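You operate a simulated robot arm through the tools that you are given. There is no shell and no other tool. Be economical: measure what you need, move in short steps, check, and stop when the job is done.

Carry out the task below with a simulated robot arm. There is one attempt and no reset: what you move stays moved.

Task
Stir the lumpy porridge smooth with the masher, then put both lids on.
Fine: leave the smooth pot unstirred. The masher goes back.

Only the result counts: the job must be done as asked and must still hold three seconds after the hand-in. Knocking over, shifting, dropping, spilling or breaking anything else fails it. A push-on lid holds only when it is set on centred and level and pressed home; a screw cap is set on level and turned clockwise until tight.

Robot
A 7-joint arm with a two-finger parallel gripper, fixed in place. Base frame: the origin is at the foot of the arm, x ahead of it, y to its left, z up; the work surface is at about z = 760. Lengths are in mm, angles in rad, forces in N, time in s.
With the tool pointing down near the work surface it reaches from about 200 to 680 mm from the base axis. Its first joint turns from -1.152 to 1.152 rad. Payload 2.4 kg.
The TCP is the grasp point between the finger pads, 30 mm short of the fingertips. In the tool frame z runs along the fingers and y along their closing line. Largest opening 94 mm; finger width 28, thickness 10; the body of the gripper, 50 by 96 mm, starts 55 mm behind the TCP.
Orientation is that of the tool frame in the base frame, as [roll, pitch, yaw] about the fixed x, y, z axes, in that order (R = Rz(yaw) Ry(pitch) Rx(roll)). With the fingers straight down and closing along the base's y, the tool's x points along the base's -x, its y along +y and its z along -z.

Tools
- The arm moves only by the tool play_rows. Its argument "deltas" is a list of rows, each a list of 6 numbers: the shift along the base's x, y, z in units of 100 mm (1.0 is 100 mm), then the turn, a rotation vector about the base's x, y, z in units of 60 degrees (1.0 is 60 degrees). In form: [[x, y, z, ax, ay, az], ...]. A call has 1 to 8 rows; each row is the pose to reach, as a shift and turn from the pose commanded when the call began. "hand" is the finger opening in mm, from 0 to 94, set as the call begins (left out, the last holds). A call with a number of a shift or a turn outside -1 to 1 is refused whole. Rows are played at 5 a second. More than 50 mm and 0.15 rad between two rows, or a gripper value outside its range, and nothing of the call is played. A pose out of reach is approached as far as the arm can. The call stops where the force on the tool passes 40 N (or 10 N more than at its start, if that is more) or the arm is blocked; 0.2 s more then pass. The fingers move at their own pace (about 153 mm/s each) and stop on an object; they squeeze with about 40 N. The grip force told is the motor's: it shows also when the fingers shut on nothing. Time passes only in rows, and 0.2 s behind the last, so rows that repeat a pose let the fingers close. The reply holds the time, the measured pose of the TCP, the force on the tool along the base axes, the opening and the grip force, in the units named above and with some noise, and new pictures: "show" is both (left out), scene, wrist or none.
- Cameras (640 x 400 px; columns grow to the right, rows downward): "scene" is fixed at [36.4, 474.2, 1436.4]; the picture's right is [-0.76, -0.65, 0.00], its down [-0.42, 0.48, -0.77] and it looks along [0.51, -0.58, -0.63] (base axes); focal length 329 px, centre (320, 200). "wrist" rides on the gripper at [-37, 0, -58] in the tool frame; the picture's right is [0.00, -1.00, 0.00], its down [0.97, 0.00, -0.24] and it looks along [0.24, 0.00, 0.97] (tool axes); focal length 218 px, centre (320, 200). There is no depth. A picture from a camera that has moved, and an enlarged one, comes with that camera's place and axes in the base frame and with its lens.
- enlarge(camera, box): a new picture of the part [left, top, right, bottom] of that camera's present view, enlarged. The clock stands still meanwhile.
- job_done(): hands the job in; it is judged then, once.

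Work in short steps. Places have to be worked out from the pictures, the camera data and where the tool is seen: move nearer, look again, correct. Check each grasp and each placing, and mend what went wrong. You have 120 turns and 150 pictures in all, those below and enlarged ones among them. Open the gripper and draw the arm clear of the work before you hand the job in, unless the task says otherwise; then end with one line.

The tools are called after "Request:" as a command line: name --pt "numbers of a row" for each row, then --argument value for the rest, lists and objects as JSON in quotes. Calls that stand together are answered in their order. play_rows: Moves the arm, as the interface text tells. Its arguments: {"type":"object","properties":{"deltas":{"type":"array","items":{"type":"array","items":{"type":"number"}}},"hand":{"type":"number"},"show":{"type":"string","enum":["both","scene","wrist","none"]}},"required":["deltas"]} The other tools are called the same way: enlarge (camera, box) takes an enlarged picture of a part of a camera's view; job_done () hands the job in.

At the start:

```text
clock: 0.0
tool_pos: [342.6, -66.6, 1161.3]
ee_rot: [3.142, -0.001, 3.142]
force: [-0.3, -0.2, 0.0]
finger_gap: 94.0
grip_force: 0.0
```

scene: 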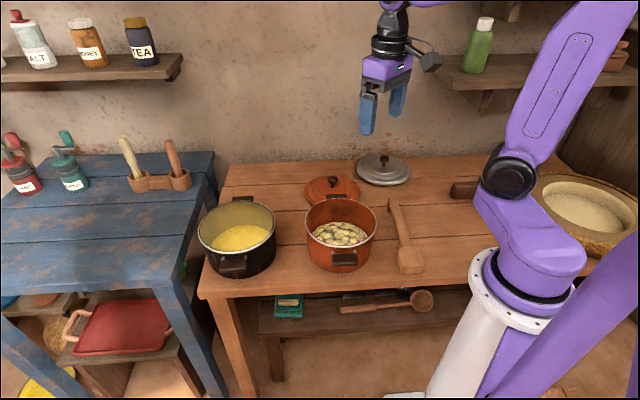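
wrist: 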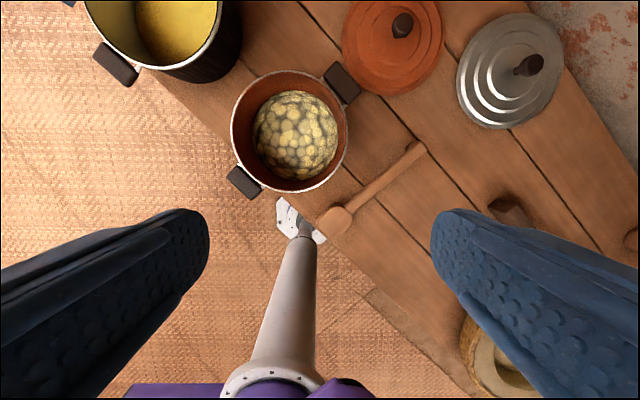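

I'll look closely at the table items to identify the masher, the lids and the pots.

Request:
enlarge --camera "scene" --box '[190, 140, 430, 290]'

Request:
enlarge --camera "scene" --box '[80, 110, 240, 210]'

Request:
enlarge --camera "wrist" --box '[300, 100, 640, 312]'

```text
2.67 times, centred on (310, 215) of scene
camera zoom: at [36.4, 474.2, 1436.4], right [-0.76, -0.65, 0.0], down [-0.42, 0.48, -0.77], along [0.51, -0.58, -0.63], focal length 878 px, centre (347, 160)
```

zoom: 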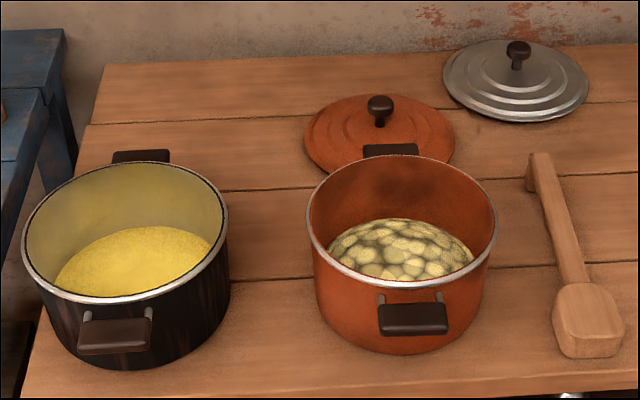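

```text
4.00 times, centred on (160, 160) of scene
camera zoom: at [36.4, 474.2, 1436.4], right [-0.76, -0.65, 0.0], down [-0.42, 0.48, -0.77], along [0.51, -0.58, -0.63], focal length 1317 px, centre (960, 360)
```

zoom: 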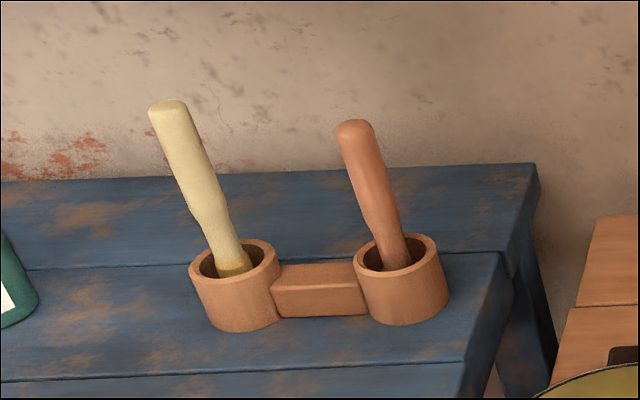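

```text
1.88 times, centred on (470, 206) of wrist
camera zoom: at [379.3, -66.6, 1219.3], right [0.0, -1.0, 0.0], down [-0.97, 0.0, 0.24], along [-0.24, 0.0, -0.97], focal length 411 px, centre (38, 189)
```

zoom: 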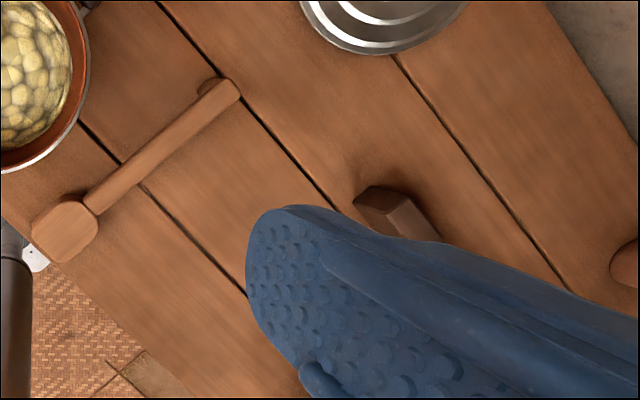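

The tool lying by the orange pot with a block head looks like the masher; there's also a dark block behind the arm. I move the camera toward -y for a better look.

Request:
play_rows --pt "0 -0.4 0 0 0 0" --pt "0 -0.8 0 0 0 0" --pt "0 -1 0 0 0 0" --hand 94 --show "both"

```text
clock: 0.8
tool_pos: [343.0, -167.8, 1162.2]
ee_rot: [3.141, -0.001, 3.141]
force: [0.3, 0.0, 0.0]
finger_gap: 94.2
grip_force: 0.1
camera wrist: at [378.9, -168.5, 1220.9], right [0.0, -1.0, 0.0], down [-0.97, 0.0, 0.24], along [-0.24, 0.0, -0.97], focal length 218 px, centre (320, 200)
```

scene: 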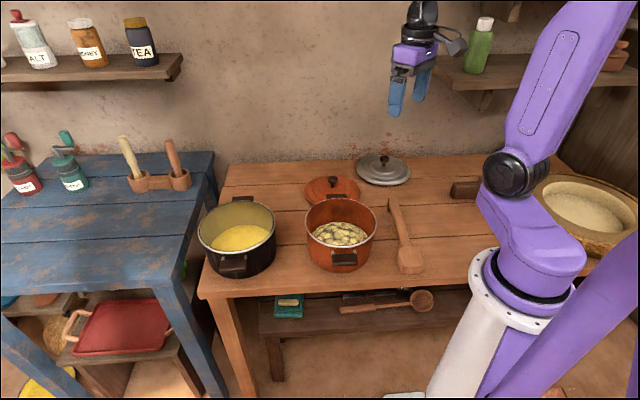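
wrist: 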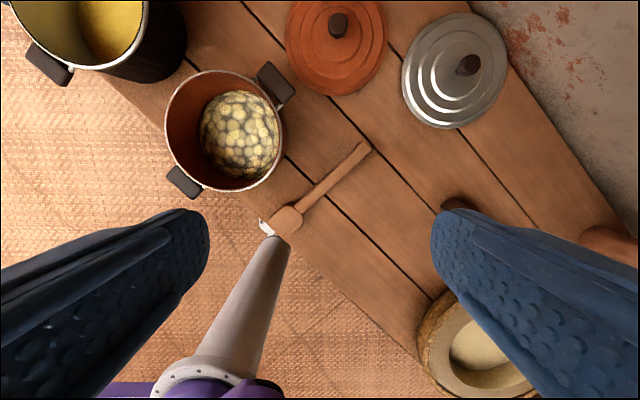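

The dark block is hidden behind a finger; I shift further -y and turn the hand about vertical to clear the view.

Request:
play_rows --pt "0.1 -0.15 0 0 0 0.13" --pt "0.15 -0.3 0 0 0 0.26" --pt "0.2 -0.45 0 0 0 0.39" --pt "0.25 -0.6 0 0 0 0.52" --pt "0.3 -0.7 0 0 0 0.65" --pt "0.3 -0.7 0 0 0 0.75" --show "wrist"

```text
clock: 2.2
tool_pos: [371.7, -236.5, 1161.8]
ee_rot: [3.141, 0.002, -2.354]
force: [0.1, 0.1, -0.1]
finger_gap: 93.8
grip_force: 0.1
camera wrist: at [397.2, -210.2, 1219.2], right [0.71, -0.71, 0.0], down [-0.68, -0.69, 0.24], along [-0.17, -0.17, -0.97], focal length 218 px, centre (320, 200)
```

wrist: 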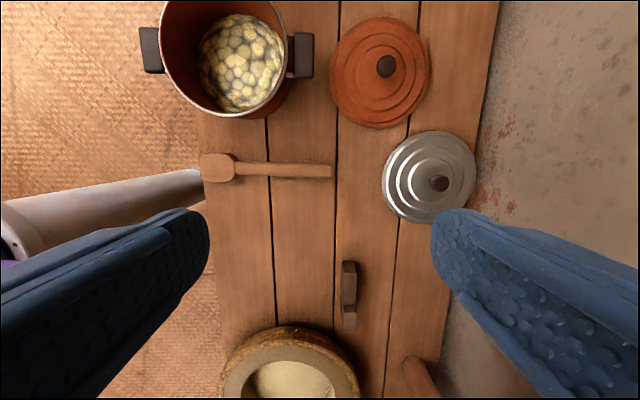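

Request:
enlarge --camera "wrist" --box '[180, 130, 460, 400]'

Request:
enlarge --camera "wrist" --box '[180, 0, 480, 220]'

```text
1.48 times, centred on (320, 265) of wrist
camera zoom: at [397.2, -210.2, 1219.2], right [0.71, -0.71, 0.0], down [-0.68, -0.69, 0.24], along [-0.17, -0.17, -0.97], focal length 323 px, centre (320, 104)
```

zoom: 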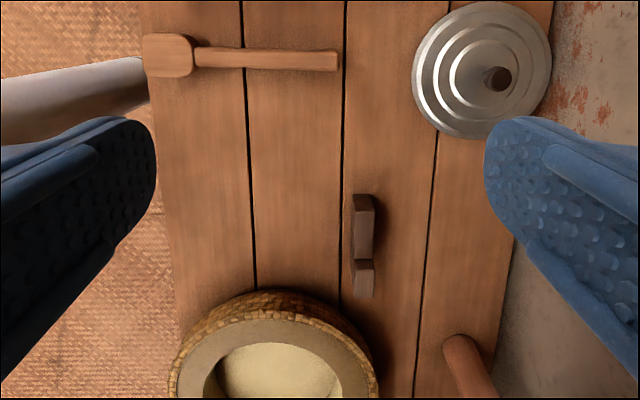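

```text
1.82 times, centred on (330, 110) of wrist
camera zoom: at [397.2, -210.2, 1219.2], right [0.71, -0.71, 0.0], down [-0.68, -0.69, 0.24], along [-0.17, -0.17, -0.97], focal length 397 px, centre (302, 364)
```

zoom: 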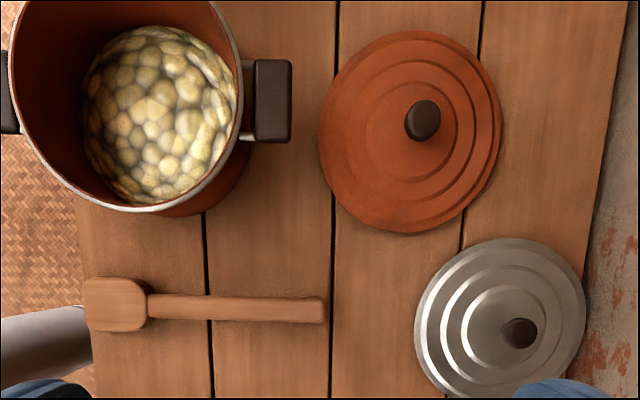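

A brownish shaft emerges at the bottom (420,378) and the dark piece may be a rest. I shift along the table to see them.

Request:
play_rows --pt "-0.25 -0.25 0 0 0 0" --pt "-0.5 -0.5 0 0 0 0" --pt "-0.75 -0.75 0 0 0 0" --pt "-0.9 -0.9 0 0 0 0" --show "wrist"

```text
clock: 3.2
tool_pos: [282.3, -326.3, 1161.2]
ee_rot: [-3.142, 0.0, -2.356]
force: [-0.7, -0.7, 0.4]
finger_gap: 94.1
grip_force: 0.0
camera wrist: at [308.4, -299.6, 1219.8], right [0.71, -0.71, 0.0], down [-0.69, -0.69, 0.24], along [-0.17, -0.17, -0.97], focal length 218 px, centre (320, 200)
```

wrist: 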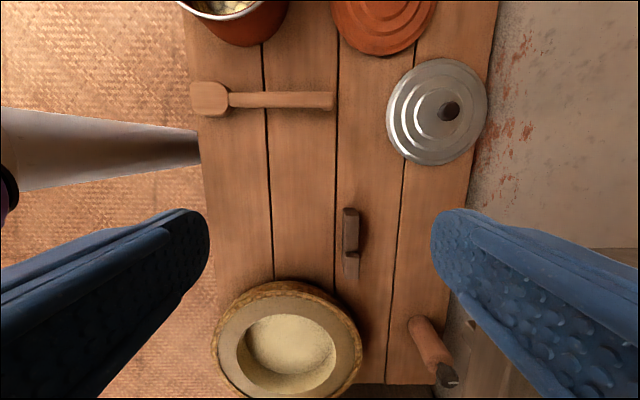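

Request:
enlarge --camera "wrist" --box '[310, 190, 470, 400]'

Request:
enlarge --camera "wrist" --box '[180, 60, 350, 140]'

```text
1.90 times, centred on (390, 295) of wrist
camera zoom: at [308.4, -299.6, 1219.8], right [0.71, -0.71, 0.0], down [-0.69, -0.69, 0.24], along [-0.17, -0.17, -0.97], focal length 416 px, centre (187, 19)
```

zoom: 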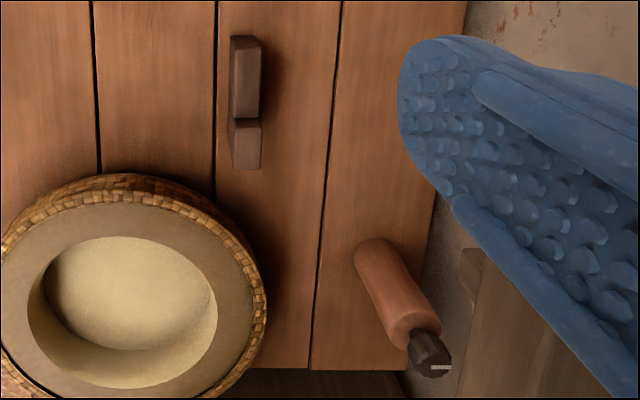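

```text
3.76 times, centred on (265, 100) of wrist
camera zoom: at [308.4, -299.6, 1219.8], right [0.71, -0.71, 0.0], down [-0.69, -0.69, 0.24], along [-0.17, -0.17, -0.97], focal length 822 px, centre (527, 576)
```

zoom: 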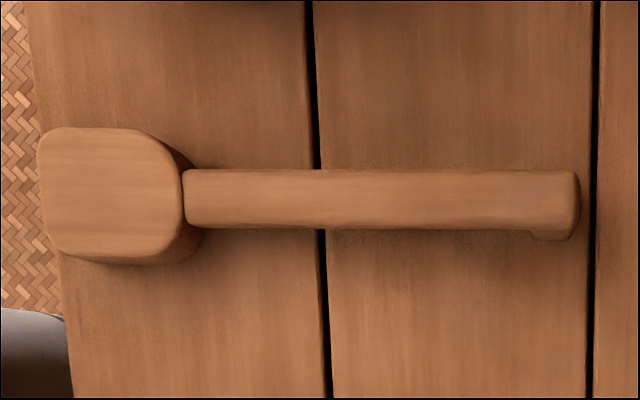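

The wooden block-headed tool next to the orange pot is the masher (handle from about (251,-124) to (384,-260), top z≈795). I turn the hand so it closes across the handle and move above it.

Request:
play_rows --pt "0.08 0.12 -0.05 0 0 -0.14" --pt "0.16 0.25 -0.1 0 0 -0.28" --pt "0.24 0.37 -0.2 0 0 -0.42" --pt "0.32 0.5 -0.3 0 0 -0.56" --pt "0.4 0.62 -0.4 0 0 -0.7" --pt "0.48 0.75 -0.5 0 0 -0.84" --pt "0.56 0.9 -0.6 0 0 -0.98" --show "none"

Request:
play_rows --pt "0 0.05 -0.1 0 0 -0.13" --pt "0.02 0.1 -0.3 0 0 -0.26" --pt "0.03 0.15 -0.5 0 0 -0.39" --pt "0.04 0.19 -0.8 0 0 -0.52" --show "both"

```text
clock: 4.8
tool_pos: [339.6, -233.8, 1102.2]
ee_rot: [-3.141, 0.001, 2.899]
force: [0.3, -0.6, -0.3]
finger_gap: 93.8
grip_force: 0.0
```

```text
clock: 5.8
tool_pos: [340.2, -215.6, 1019.4]
ee_rot: [-3.141, 0.001, 2.356]
force: [0.4, -0.2, 0.5]
finger_gap: 94.3
grip_force: 0.0
camera wrist: at [366.4, -240.8, 1077.5], right [-0.71, -0.71, 0.0], down [-0.68, 0.69, 0.24], along [-0.17, 0.17, -0.97], focal length 218 px, centre (320, 200)
```

scene: 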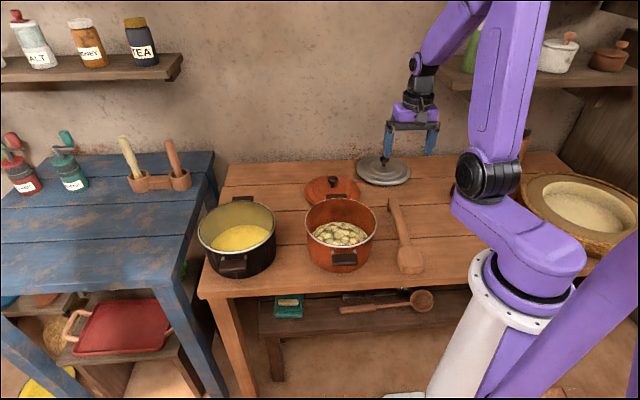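
wrist: 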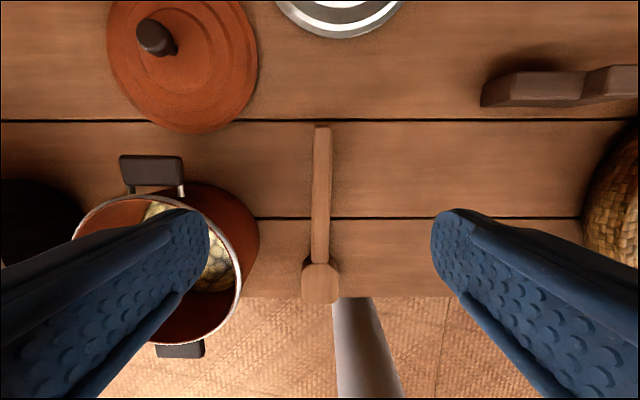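

The hand is aligned with the handle. I go down to just above it and check with the wrist camera.

Request:
play_rows --pt "0 0 -0.4 0 0 0" --pt "0 0 -0.8 0 0 0" --pt "0 0 -1 0 0 0" --show "none"

Request:
play_rows --pt "0 0 -0.4 0 0 0" --pt "0 0 -0.7 0 0 0" --hand 70 --show "both"

```text
clock: 6.6
tool_pos: [340.7, -217.2, 921.0]
ee_rot: [-3.141, 0.001, 2.357]
force: [0.2, 0.8, 0.1]
finger_gap: 93.8
grip_force: 0.1
```

```text
clock: 7.2
tool_pos: [343.8, -216.8, 851.0]
ee_rot: [3.142, 0.001, 2.356]
force: [0.1, 0.0, 0.3]
finger_gap: 69.8
grip_force: 0.0
camera wrist: at [368.4, -243.5, 908.5], right [-0.71, -0.71, 0.0], down [-0.69, 0.69, 0.24], along [-0.17, 0.17, -0.97], focal length 218 px, centre (320, 200)
```

scene: 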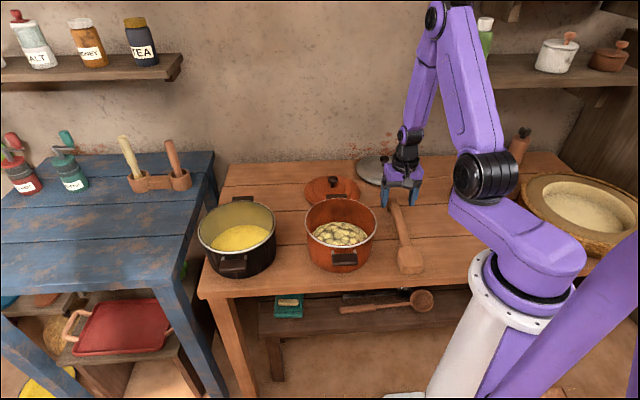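
wrist: 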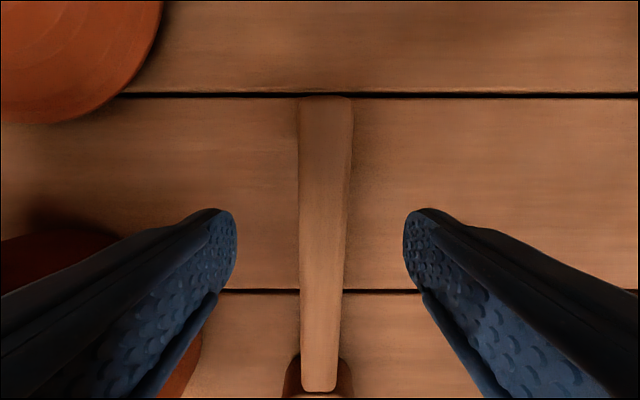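

Handle is centred between the fingers. I descend to z≈797 and then close.

Request:
play_rows --pt "0 0 -0.3 0 0 0" --pt "0 0 -0.54 0 0 0" --show "none"

Request:
play_rows --pt "0 0 0 0 0 0" --pt "0 0 0 0 0 0" --pt "0 0 0 0 0 0" --hand 0 --show "both"

```text
clock: 7.8
tool_pos: [342.4, -214.8, 796.7]
ee_rot: [3.141, 0.0, 2.356]
force: [-0.2, 0.1, -0.4]
finger_gap: 70.3
grip_force: 0.1
```

```text
clock: 8.6
tool_pos: [343.7, -216.6, 797.1]
ee_rot: [-3.141, 0.0, 2.356]
force: [-0.1, -0.2, -0.9]
finger_gap: 29.6
grip_force: 40.2
camera wrist: at [368.4, -242.3, 856.4], right [-0.71, -0.71, 0.0], down [-0.69, 0.69, 0.24], along [-0.17, 0.17, -0.97], focal length 218 px, centre (320, 200)
```

scene: 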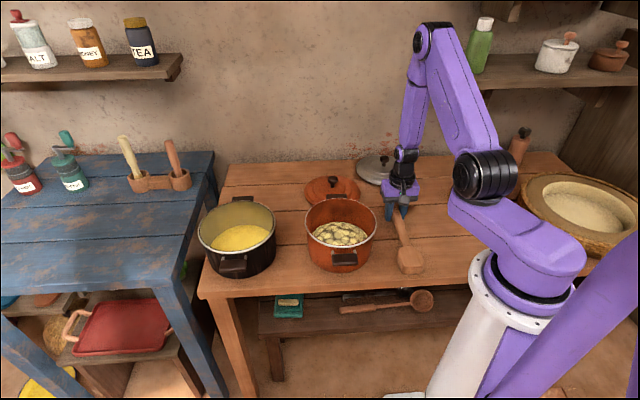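
wrist: 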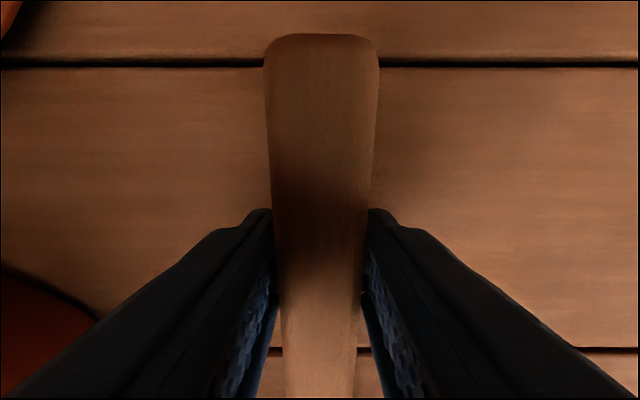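

Gripped at 29.6 mm. I lift straight up 200 mm.

Request:
play_rows --pt "0 0 0.2 0 0 0" --pt "0 0 0.6 0 0 0" --pt "0 0 1 0 0 0" --show "none"

Request:
play_rows --pt "0 0 0.4 0 0 0" --pt "0 0 0.8 0 0 0" --pt "0 0 1 0 0 0" --show "both"

```text
clock: 9.4
tool_pos: [345.5, -215.9, 897.2]
ee_rot: [3.141, 0.0, 2.357]
force: [-0.7, 0.4, -1.9]
finger_gap: 29.9
grip_force: 40.0
```

```text
clock: 10.2
tool_pos: [342.3, -220.1, 998.0]
ee_rot: [3.141, 0.0, 2.356]
force: [0.0, -1.0, -1.6]
finger_gap: 30.0
grip_force: 40.2
camera wrist: at [368.4, -245.2, 1055.6], right [-0.71, -0.71, 0.0], down [-0.69, 0.69, 0.24], along [-0.17, 0.17, -0.97], focal length 218 px, centre (320, 200)
```

scene: 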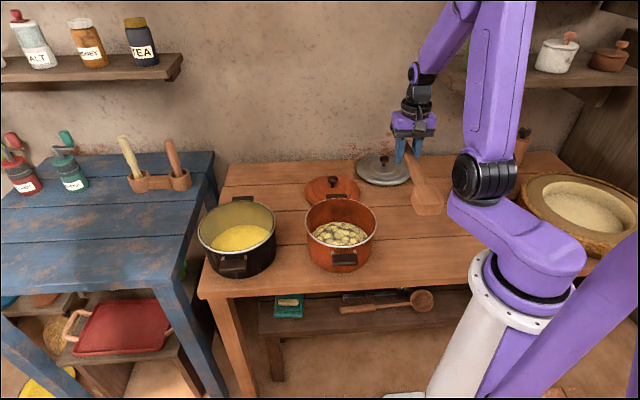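
wrist: 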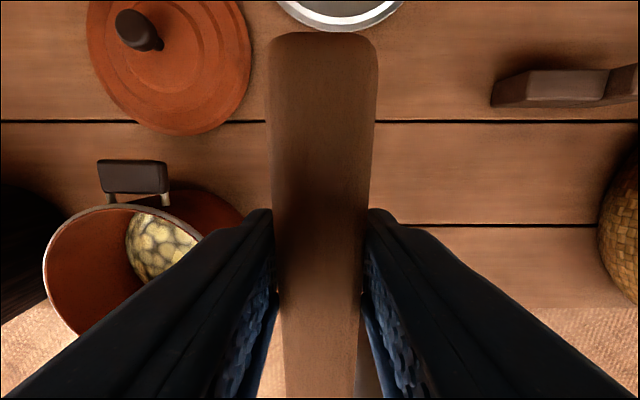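

Masher held firmly and level. Now I raise and tilt the hand so the head swings down.

Request:
play_rows --pt "0 0 0.15 -0.099 -0.099 0" --pt "0 0 0.3 -0.198 -0.198 0" --pt "0 0 0.45 -0.297 -0.297 0" --pt "0 0 0.6 -0.396 -0.396 0" --pt "0 0 0.7 -0.495 -0.495 0" --pt "0 0 0.8 -0.594 -0.594 0" --pt "0 0 0.9 -0.693 -0.693 0" --show "scene"

```text
clock: 11.8
tool_pos: [346.4, -219.5, 1086.6]
ee_rot: [3.102, 1.029, 2.296]
force: [-4.4, -3.1, -1.5]
finger_gap: 29.9
grip_force: 39.9
out of reach, approached as far as the arm can: row 5, 6
```

scene: 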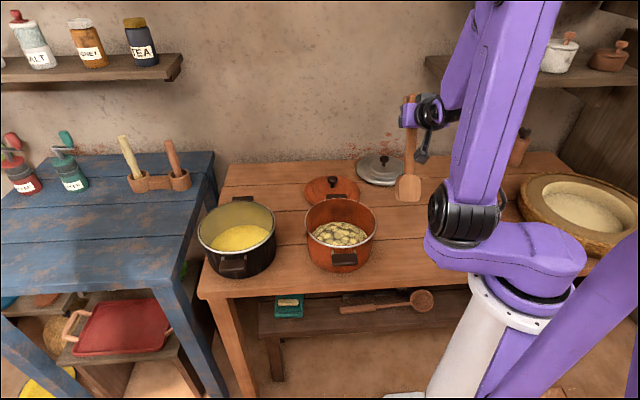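

Tilted about 59° now. I turn toward +x while moving toward the orange pot, staying above the rims.

Request:
play_rows --pt "0.1 0.1 0.1 0 0 0.125" --pt "0.2 0.2 0.2 0 0 0.25" --pt "0.3 0.3 0.3 0 0 0.375" --pt "0.4 0.4 0.4 0 0 0.5" --pt "0.5 0.5 0.4 0 0 0.625" --pt "0.6 0.6 0.4 0 0 0.75" --show "scene"

```text
clock: 13.2
tool_pos: [403.3, -157.4, 1126.4]
ee_rot: [-3.141, 1.027, -3.139]
force: [-0.4, -0.6, -1.7]
finger_gap: 29.7
grip_force: 40.0
```

scene: 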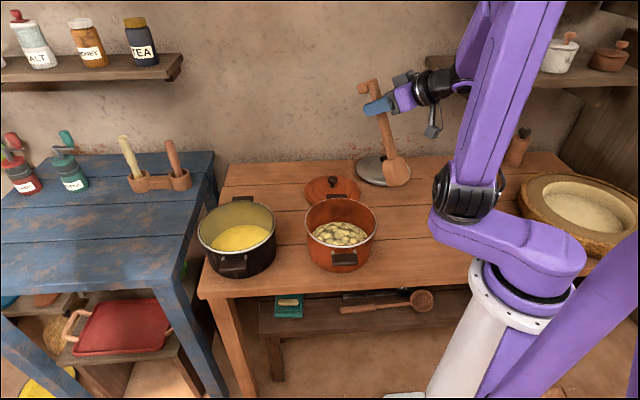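

Orientation is clean (pitch 1.03, pointing +x). I tilt further to ~77° and carry it toward the pot.

Request:
play_rows --pt "0.1 0.3 0 0 -0.1 0" --pt "0.2 0.6 0 0 -0.2 0" --pt "0.3 0.85 0 0 -0.3 0" --pt "0.35 1.0 0 0 -0.32 0" --show "both"

```text
clock: 14.2
tool_pos: [436.9, -57.6, 1127.0]
ee_rot: [-3.136, 1.365, -3.135]
force: [0.7, 1.0, -1.2]
finger_gap: 29.9
grip_force: 40.1
camera wrist: at [388.0, -57.2, 1175.3], right [0.0, -1.0, 0.0], down [-0.44, 0.0, -0.9], along [0.9, 0.0, -0.44], focal length 218 px, centre (320, 200)
```

scene: 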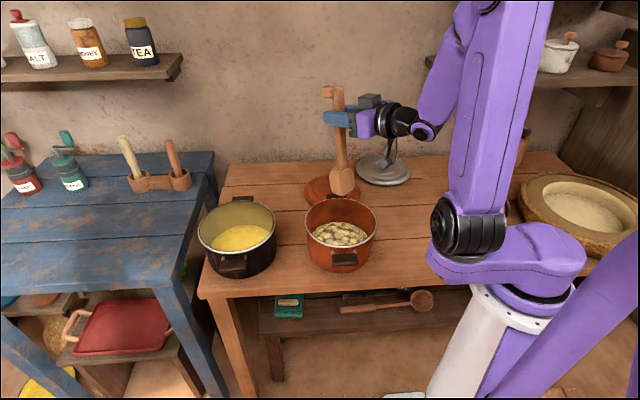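
wrist: 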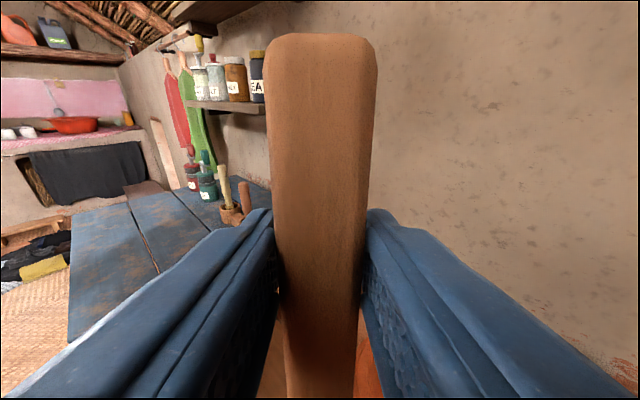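

Reachable. I bring the handle vertical and centre it over the orange pot (center ≈ (401,-20)).

Request:
play_rows --pt "-0.1 0.1 0 0 -0.07 0" --pt "-0.25 0.2 0 0 -0.14 0" --pt "-0.4 0.3 0 0 -0.197 0" --pt "-0.48 0.37 0 0 -0.197 0" --show "scene"

Request:
enlarge --camera "scene" --box '[240, 80, 440, 280]'

```text
clock: 15.2
tool_pos: [403.2, -34.9, 1125.1]
ee_rot: [-3.095, 1.569, -3.094]
force: [-0.1, -1.0, -1.9]
finger_gap: 29.8
grip_force: 40.1
out of reach, approached as far as the arm can: row 3, 4
```

scene: 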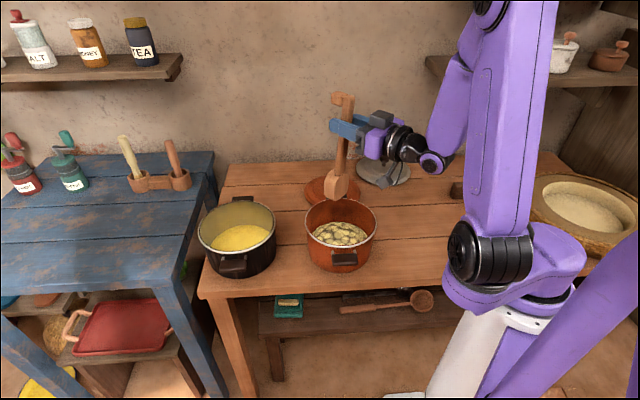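

```text
2.00 times, centred on (340, 180) of scene
camera zoom: at [36.4, 474.2, 1436.4], right [-0.76, -0.65, 0.0], down [-0.42, 0.48, -0.77], along [0.51, -0.58, -0.63], focal length 659 px, centre (280, 240)
```

zoom: 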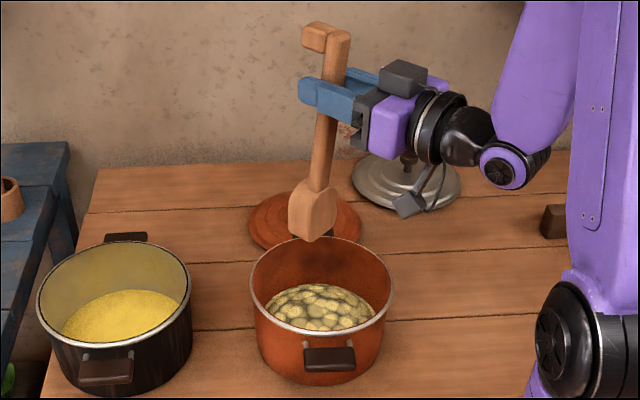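

Fully vertical is slightly beyond reach there; I go back to ~77° tilt, which puts TCP at x≈434 for a centred head.

Request:
play_rows --pt "0.15 0 0 0 0.05 0" --pt "0.3 0 0 0 0.12 0" --pt "0.45 0 0 0 0.197 0" --pt "0.45 0 0 0 0.197 0" --show "scene"

Request:
enlarge --camera "scene" --box '[240, 80, 440, 280]'

```text
clock: 16.2
tool_pos: [447.9, -35.6, 1128.1]
ee_rot: [3.141, 1.361, 3.137]
force: [0.2, 0.4, -1.6]
finger_gap: 29.9
grip_force: 39.7
```

scene: 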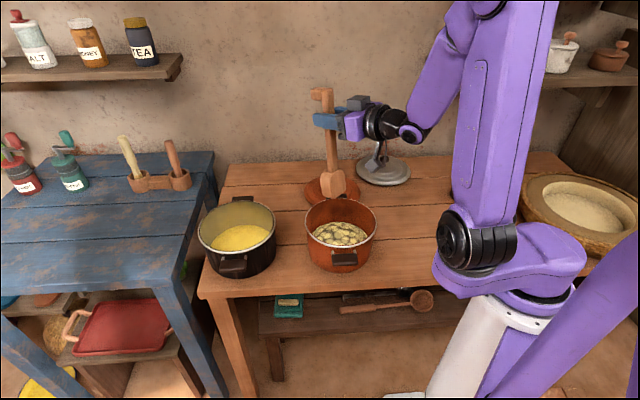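

```text
2.00 times, centred on (340, 180) of scene
camera zoom: at [36.4, 474.2, 1436.4], right [-0.76, -0.65, 0.0], down [-0.42, 0.48, -0.77], along [0.51, -0.58, -0.63], focal length 659 px, centre (280, 240)
```

zoom: 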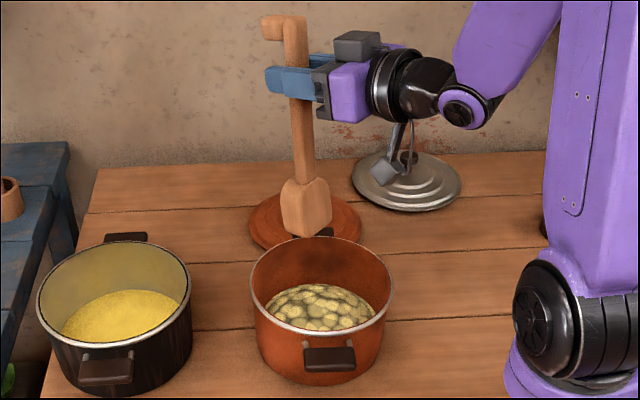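

Head tip estimated at ≈(419,-36); I shift 18 mm back and 16 mm left, then lower 60 mm so the head enters the mouth, and check.

Request:
play_rows --pt "-0.1 0.1 0 0 0 0" --pt "-0.18 0.16 0 0 0 0" --pt "-0.18 0.16 -0.3 0 0 0" --pt "-0.18 0.16 -0.6 0 0 0" --show "none"

Request:
enlarge --camera "scene" --box '[260, 100, 420, 280]'

```text
clock: 17.2
tool_pos: [431.7, -16.3, 1066.6]
ee_rot: [-3.136, 1.363, -3.138]
force: [-0.3, 0.1, -1.4]
finger_gap: 29.7
grip_force: 39.9
```

```text
2.22 times, centred on (340, 190) of scene
camera zoom: at [36.4, 474.2, 1436.4], right [-0.76, -0.65, 0.0], down [-0.42, 0.48, -0.77], along [0.51, -0.58, -0.63], focal length 732 px, centre (276, 222)
```

zoom: 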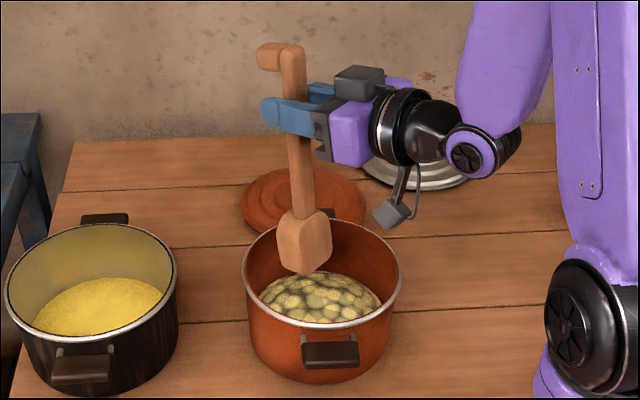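

The head appears about 15 mm too far in +x of the pot centre. I shift back and lower into the porridge gradually.

Request:
play_rows --pt "-0.15 -0.02 0 0 0 0" --pt "-0.15 -0.02 -0.2 0 0 0" --pt "-0.15 -0.02 -0.4 0 0 0" --pt "-0.15 -0.02 -0.55 0 0 0" --show "none"

Request:
enlarge --camera "scene" --box '[260, 100, 420, 280]'

```text
clock: 18.2
tool_pos: [416.6, -20.9, 1012.0]
ee_rot: [-3.141, 1.362, 3.141]
force: [0.0, 0.0, -0.4]
finger_gap: 29.8
grip_force: 40.1
```

```text
2.22 times, centred on (340, 190) of scene
camera zoom: at [36.4, 474.2, 1436.4], right [-0.76, -0.65, 0.0], down [-0.42, 0.48, -0.77], along [0.51, -0.58, -0.63], focal length 732 px, centre (276, 222)
```

zoom: 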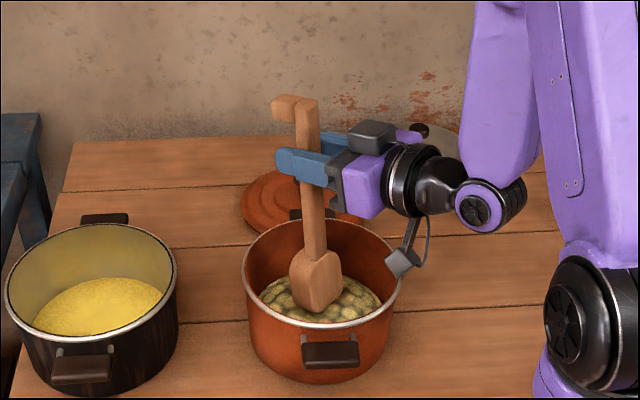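

Head tip is at the porridge surface and centred. I lower a further 22 mm.

Request:
play_rows --pt "0 0 -0.1 0 0 0" --pt "0 0 -0.22 0 0 0" --show "none"

Request:
enlarge --camera "scene" --box '[280, 150, 400, 280]'

```text
clock: 18.8
tool_pos: [415.5, -20.7, 990.2]
ee_rot: [-3.14, 1.361, -3.139]
force: [-0.1, -0.4, -1.5]
finger_gap: 29.7
grip_force: 40.0
```

```text
3.08 times, centred on (340, 215) of scene
camera zoom: at [36.4, 474.2, 1436.4], right [-0.76, -0.65, 0.0], down [-0.42, 0.48, -0.77], along [0.51, -0.58, -0.63], focal length 1013 px, centre (258, 154)
```

zoom: 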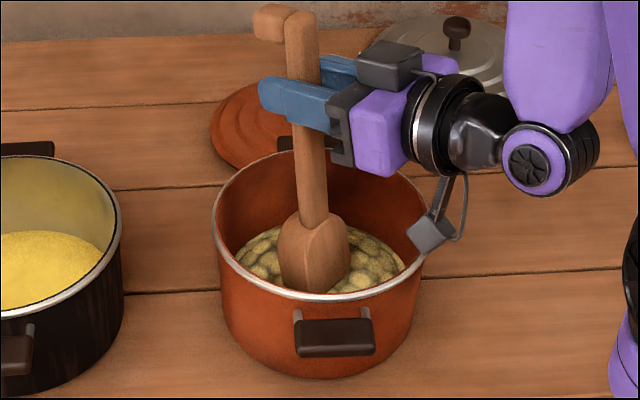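

The head is in the porridge. I stir one gentle circle, radius 18 mm, slightly deeper.

Request:
play_rows --pt "0.18 0 -0.06 0 0 0" --pt "0.13 0.13 -0.08 0 0 0" --pt "0 0.18 -0.08 0 0 0" --pt "-0.13 0.13 -0.08 0 0 0" --pt "-0.18 0 -0.08 0 0 0" --pt "-0.13 -0.13 -0.08 0 0 0" --pt "0 -0.18 -0.08 0 0 0" --pt "0.13 -0.13 -0.08 0 0 0" --show "none"

Request:
enlarge --camera "scene" --box '[280, 150, 400, 280]'

```text
clock: 20.6
tool_pos: [427.5, -33.6, 983.6]
ee_rot: [3.138, 1.361, -3.141]
force: [0.0, 0.1, -1.4]
finger_gap: 29.5
grip_force: 40.0
```

```text
3.08 times, centred on (340, 215) of scene
camera zoom: at [36.4, 474.2, 1436.4], right [-0.76, -0.65, 0.0], down [-0.42, 0.48, -0.77], along [0.51, -0.58, -0.63], focal length 1013 px, centre (258, 154)
```

zoom: 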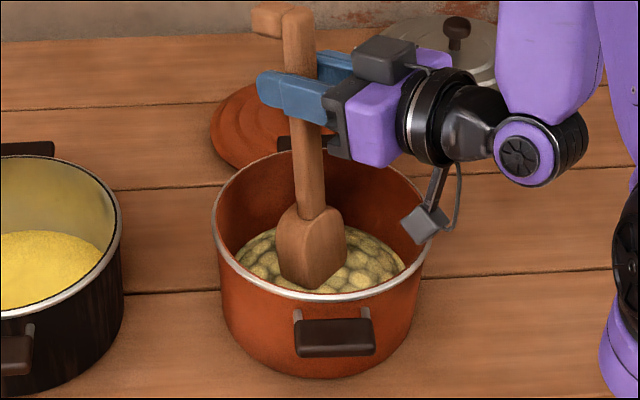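

No contact forces, surface starting to change. I continue circles with radius 20 mm, 5 mm deeper.

Request:
play_rows --pt "0.07 0.13 -0.05 0 0 0" --pt "0.01 0.27 -0.05 0 0 0" --pt "-0.13 0.33 -0.05 0 0 0" --pt "-0.27 0.27 -0.05 0 0 0" --pt "-0.33 0.13 -0.05 0 0 0" --pt "-0.27 -0.01 -0.05 0 0 0" --pt "-0.13 -0.07 -0.05 0 0 0" --pt "0.01 0.01 -0.05 0 0 0" --show "none"

Request:
play_rows --pt "0.06 0.12 0 0 0 0" --pt "0.0 0.26 0 0 0 0" --pt "-0.14 0.32 0 0 0 0" --pt "-0.28 0.26 0 0 0 0" --pt "-0.34 0.12 0 0 0 0" --pt "-0.28 -0.02 0 0 0 0" --pt "-0.14 -0.08 0 0 0 0" --pt "0 0 0 0 0 0" --show "none"

Request:
enlarge --camera "scene" --box '[280, 150, 400, 280]'

```text
clock: 22.4
tool_pos: [430.3, -32.5, 978.7]
ee_rot: [-3.141, 1.361, 3.14]
force: [0.3, 0.8, -1.0]
finger_gap: 29.6
grip_force: 40.0
```

```text
clock: 24.2
tool_pos: [428.7, -32.5, 975.6]
ee_rot: [-3.141, 1.361, -3.141]
force: [-0.6, 0.8, -0.6]
finger_gap: 29.8
grip_force: 40.1
```

```text
3.08 times, centred on (340, 215) of scene
camera zoom: at [36.4, 474.2, 1436.4], right [-0.76, -0.65, 0.0], down [-0.42, 0.48, -0.77], along [0.51, -0.58, -0.63], focal length 1013 px, centre (258, 154)
```

zoom: 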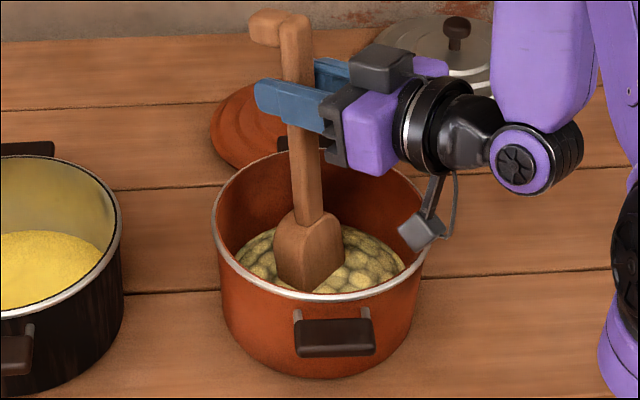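

Still lumpy. More circles.

Request:
play_rows --pt "0.06 0.12 0 0 0 0" --pt "0.0 0.26 0 0 0 0" --pt "-0.14 0.32 0 0 0 0" --pt "-0.28 0.26 0 0 0 0" --pt "-0.34 0.12 0 0 0 0" --pt "-0.28 -0.02 0 0 0 0" --pt "-0.14 -0.08 0 0 0 0" --pt "0 0 0 0 0 0" --show "none"

Request:
play_rows --pt "0.06 0.12 0 0 0 0" --pt "0.0 0.26 0 0 0 0" --pt "-0.14 0.32 0 0 0 0" --pt "-0.28 0.26 0 0 0 0" --pt "-0.34 0.12 0 0 0 0" --pt "-0.28 -0.02 0 0 0 0" --pt "-0.14 -0.08 0 0 0 0" --pt "0 0 0 0 0 0" --show "none"

Request:
play_rows --pt "0.06 0.12 0 0 0 0" --pt "0.0 0.26 0 0 0 0" --pt "-0.14 0.32 0 0 0 0" --pt "-0.28 0.26 0 0 0 0" --pt "-0.34 0.12 0 0 0 0" --pt "-0.28 -0.02 0 0 0 0" --pt "-0.14 -0.08 0 0 0 0" --pt "0 0 0 0 0 0" --show "none"

Request:
enlarge --camera "scene" --box '[280, 150, 400, 280]'

```text
clock: 26.0
tool_pos: [427.9, -31.6, 978.4]
ee_rot: [3.141, 1.361, -3.141]
force: [0.1, -0.2, -1.4]
finger_gap: 29.5
grip_force: 39.9
```

```text
clock: 27.8
tool_pos: [432.3, -33.3, 978.9]
ee_rot: [3.139, 1.361, 3.137]
force: [0.1, -0.2, -2.5]
finger_gap: 29.8
grip_force: 40.5
```

```text
clock: 29.6
tool_pos: [432.0, -33.5, 978.0]
ee_rot: [3.139, 1.362, 3.137]
force: [0.1, 0.0, -1.6]
finger_gap: 29.8
grip_force: 40.4
```

```text
3.08 times, centred on (340, 215) of scene
camera zoom: at [36.4, 474.2, 1436.4], right [-0.76, -0.65, 0.0], down [-0.42, 0.48, -0.77], along [0.51, -0.58, -0.63], focal length 1013 px, centre (258, 154)
```

zoom: 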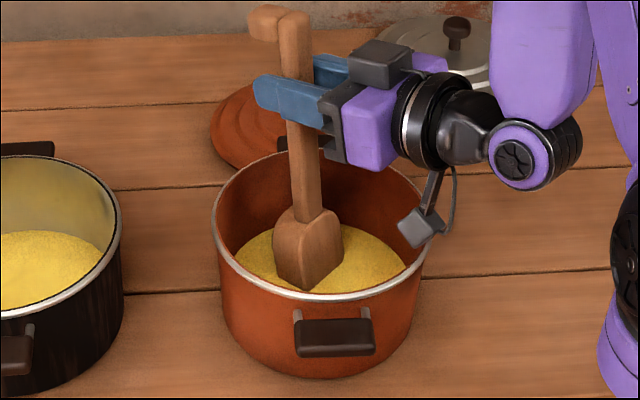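

The porridge is smooth. I centre the head and lift straight out.

Request:
play_rows --pt "-0.13 0.13 0 0 0 0" --pt "-0.13 0.13 0.3 0 0 0" --pt "-0.13 0.13 0.65 0 0 0" --pt "-0.13 0.13 1 0 0 0" --show "none"

Request:
play_rows --pt "0.05 0 0.3 0 0 0" --pt "0.15 0 0.52 0 0 0" --pt "0.2 -0.2 0.55 0 0 0" --show "scene"

```text
clock: 30.6
tool_pos: [419.3, -22.2, 1080.8]
ee_rot: [3.139, 1.361, 3.139]
force: [-0.6, 0.0, -1.4]
finger_gap: 29.9
grip_force: 40.2
```

```text
clock: 31.4
tool_pos: [438.7, -40.5, 1133.9]
ee_rot: [3.136, 1.361, 3.137]
force: [-0.2, -0.3, -2.7]
finger_gap: 30.0
grip_force: 39.8
```

scene: 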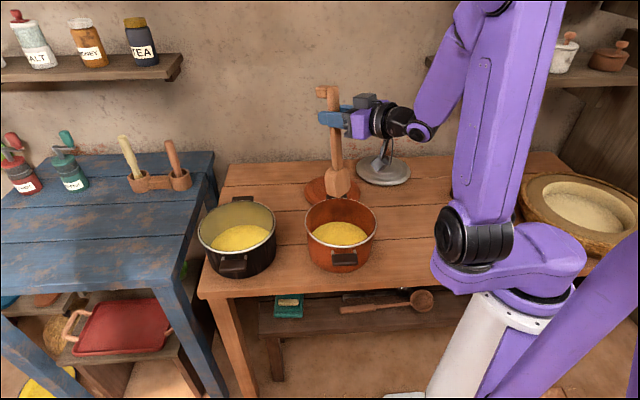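

Both pots are smooth now. I retrace the path back to the masher's spot.

Request:
play_rows --pt "-0.05 -0.3 0 0 0.08 0" --pt "-0.1 -0.6 0 0 0.18 0" --pt "-0.2 -0.85 0 0 0.28 0" --pt "-0.35 -1.0 0 0 0.32 0" --show "none"

Request:
play_rows --pt "-0.1 -0.15 0 0 0 -0.125" --pt "-0.2 -0.3 0 0 0 -0.25" --pt "-0.3 -0.45 0 0 0 -0.375" --pt "-0.4 -0.6 0 0 0 -0.5" --pt "-0.5 -0.7 0 0 0 -0.625" --pt "-0.6 -0.78 0 0 0 -0.75" --show "scene"

```text
clock: 32.4
tool_pos: [402.7, -141.8, 1131.7]
ee_rot: [-3.14, 1.024, 3.14]
force: [0.3, -0.1, -0.9]
finger_gap: 29.6
grip_force: 40.0
```

```text
clock: 33.8
tool_pos: [341.7, -216.8, 1134.0]
ee_rot: [3.141, 1.023, 2.356]
force: [-1.1, 0.4, -2.1]
finger_gap: 30.0
grip_force: 40.1
```

scene: 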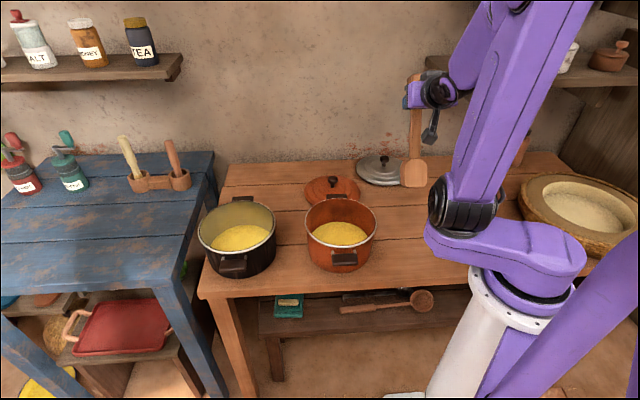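

Now I bring the tool back to pointing straight down.

Request:
play_rows --pt "0 0 0 0.099 0.099 0" --pt "0 0 0 0.198 0.198 0" --pt "0 0 0 0.297 0.297 0" --pt "0 0 0 0.396 0.396 0" --pt "0 0 0 0.495 0.495 0" --pt "0 0 -0.2 0.594 0.594 0" --pt "0 0 -0.4 0.691 0.691 0" --show "none"

Request:
play_rows --pt "0 0 -0.4 0 0 0" --pt "0 0 -0.8 0 0 0" --pt "0 0 -1 0 0 0" --show "both"

```text
clock: 35.4
tool_pos: [307.5, -252.7, 1021.3]
ee_rot: [2.965, 0.031, 2.169]
force: [2.6, 1.6, -1.5]
finger_gap: 29.8
grip_force: 39.9
out of reach, approached as far as the arm can: row 2, 3, 4, 5, 6, 7
```

```text
clock: 36.2
tool_pos: [333.1, -212.3, 921.9]
ee_rot: [2.966, 0.031, 2.353]
force: [0.4, 0.2, -0.9]
finger_gap: 29.5
grip_force: 39.9
camera wrist: at [350.0, -244.9, 979.9], right [-0.69, -0.7, -0.18], down [-0.72, 0.66, 0.2], along [-0.03, 0.27, -0.96], focal length 218 px, centre (320, 200)
```

scene: 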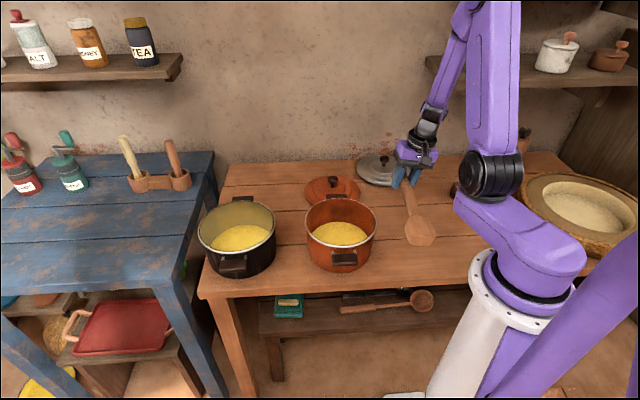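
wrist: 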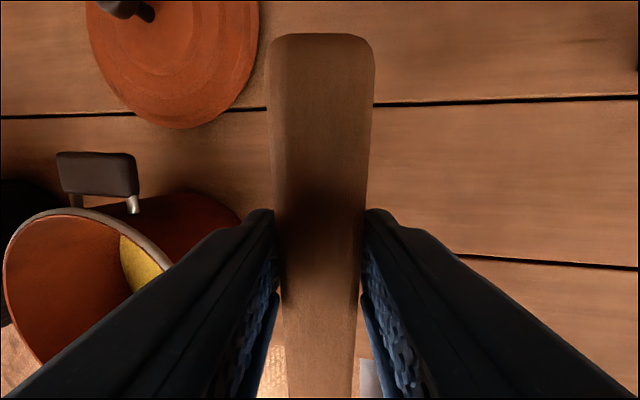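

The far pose twisted the hand by ~0.18 rad; I correct orientation and position before lowering.

Request:
play_rows --pt "0.05 -0.02 0 -0.049 0.07 0.001" --pt "0.1 -0.04 0 -0.0975 0.1396 0.003" --pt "0.1 -0.04 0 -0.0975 0.1396 0.003" --show "wrist"

```text
clock: 37.0
tool_pos: [338.5, -213.9, 921.1]
ee_rot: [3.051, 0.018, 2.355]
force: [-0.1, 0.9, -1.7]
finger_gap: 29.9
grip_force: 39.7
out of reach, approached as far as the arm can: row 2, 3
camera wrist: at [359.5, -243.6, 980.3], right [-0.7, -0.71, -0.09], down [-0.7, 0.67, 0.22], along [-0.1, 0.22, -0.97], focal length 218 px, centre (320, 200)
```

wrist: 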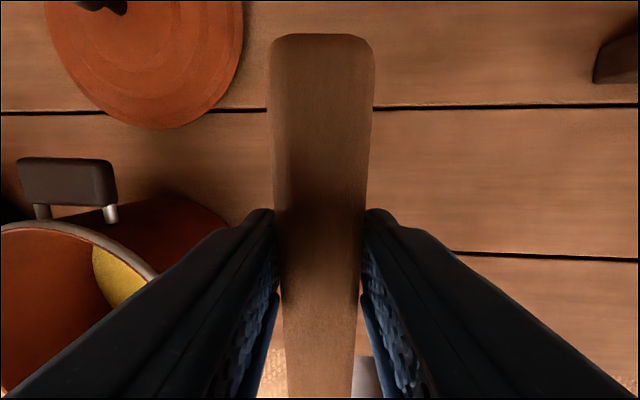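

Request:
play_rows --pt "0.01 -0.01 0 -0.012 0.018 0" --pt "0.02 -0.015 0 -0.025 0.037 0" --pt "0.03 -0.02 0 -0.037 0.055 0" --pt "0.045 -0.026 0 -0.049 0.0733 0.001" --pt "0.045 -0.026 0 -0.049 0.0733 0.001" --show "scene"

```text
clock: 38.2
tool_pos: [335.7, -214.7, 918.3]
ee_rot: [3.063, 0.017, 2.357]
force: [0.0, 1.0, -1.4]
finger_gap: 29.9
grip_force: 40.3
out of reach, approached as far as the arm can: row 1, 2, 3, 4, 5
```

scene: 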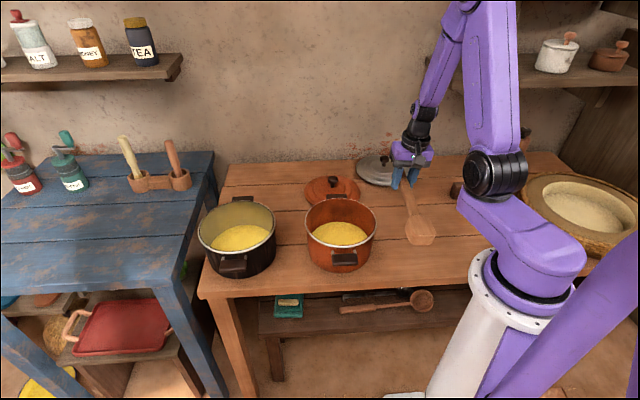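

The wrist seems at a joint limit in this configuration. I rise and yaw back to the relaxed orientation (as at the start), then return.

Request:
play_rows --pt "0 0 0.15 0 0 0.125" --pt "0 0 0.3 0 0 0.25" --pt "0 0 0.45 0 0 0.375" --pt "0 0 0.6 0 0 0.5" --pt "0 0 0.75 0 0 0.625" --pt "0 0 0.9 0 0 0.75" --show "scene"

```text
clock: 39.6
tool_pos: [294.9, -170.2, 982.2]
ee_rot: [3.013, 0.045, 3.102]
force: [-0.2, 0.5, -3.3]
finger_gap: 29.7
grip_force: 40.0
out of reach, approached as far as the arm can: row 1, 2, 3, 4, 5, 6
```

scene: 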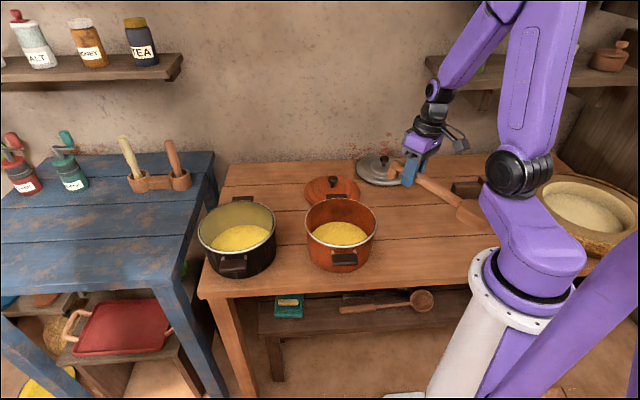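

The arm has pulled inward with the head near the arm's link; I move outward (+x) and up first, levelling the hand.

Request:
play_rows --pt "0.2 0 0.1 -0.03 0.01 0" --pt "0.4 0 0.3 -0.06 0.02 0" --pt "0.6 0 0.5 -0.09 0.03 0.01" --pt "0.7 0 0.8 -0.12 0.045 0.03" --pt "0.7 0 1 -0.122 0.045 0.038" --show "scene"

```text
clock: 40.8
tool_pos: [320.5, -128.8, 989.9]
ee_rot: [3.006, 0.049, 3.097]
force: [0.9, 0.0, -0.9]
finger_gap: 29.9
grip_force: 39.9
out of reach, approached as far as the arm can: row 1, 2, 3, 4, 5
```

scene: 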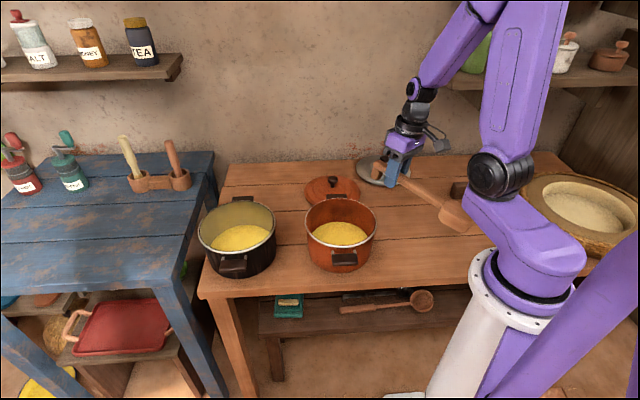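

The arm is in an awkward wrist configuration. I go back through the known-good tilted pose (tilt ~59°, pointing +x) and will untilt in the natural plane there.

Request:
play_rows --pt "0.12 0 0.15 0 -0.13 0" --pt "0.25 0 0.3 0 -0.26 0" --pt "0.37 0 0.45 0 -0.39 0" --pt "0.5 0 0.6 0 -0.52 0" --pt "0.62 0 0.75 0 -0.65 0" --pt "0.75 0 0.9 0 -0.78 0" --pt "0.87 -0.1 1 0 -0.91 0" --pt "1 -0.1 1 0 -1 0" --show "scene"

```text
clock: 42.6
tool_pos: [433.4, -141.2, 1088.6]
ee_rot: [2.928, 1.094, 3.047]
force: [1.1, -0.4, -0.8]
finger_gap: 30.0
grip_force: 40.4
out of reach, approached as far as the arm can: row 5, 6, 7, 8
```

scene: 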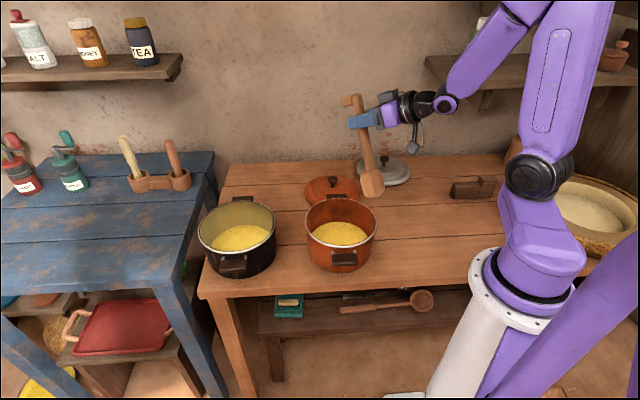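

Request:
play_rows --pt "-0.1 0 0.1 -0.035 0.02 -0.028" --pt "-0.2 0 0.25 -0.07 0.04 -0.056" --pt "-0.2 0 0.4 -0.106 0.064 -0.084" --pt "-0.2 0 0.4 -0.106 0.064 -0.084" --show "scene"

```text
clock: 43.6
tool_pos: [415.9, -141.4, 1127.0]
ee_rot: [-3.125, 1.028, -3.12]
force: [-0.8, 0.1, -1.6]
finger_gap: 29.7
grip_force: 39.8
out of reach, approached as far as the arm can: row 1, 2
```

scene: 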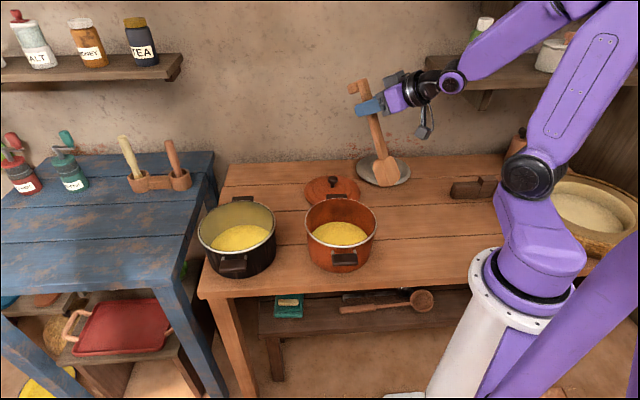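

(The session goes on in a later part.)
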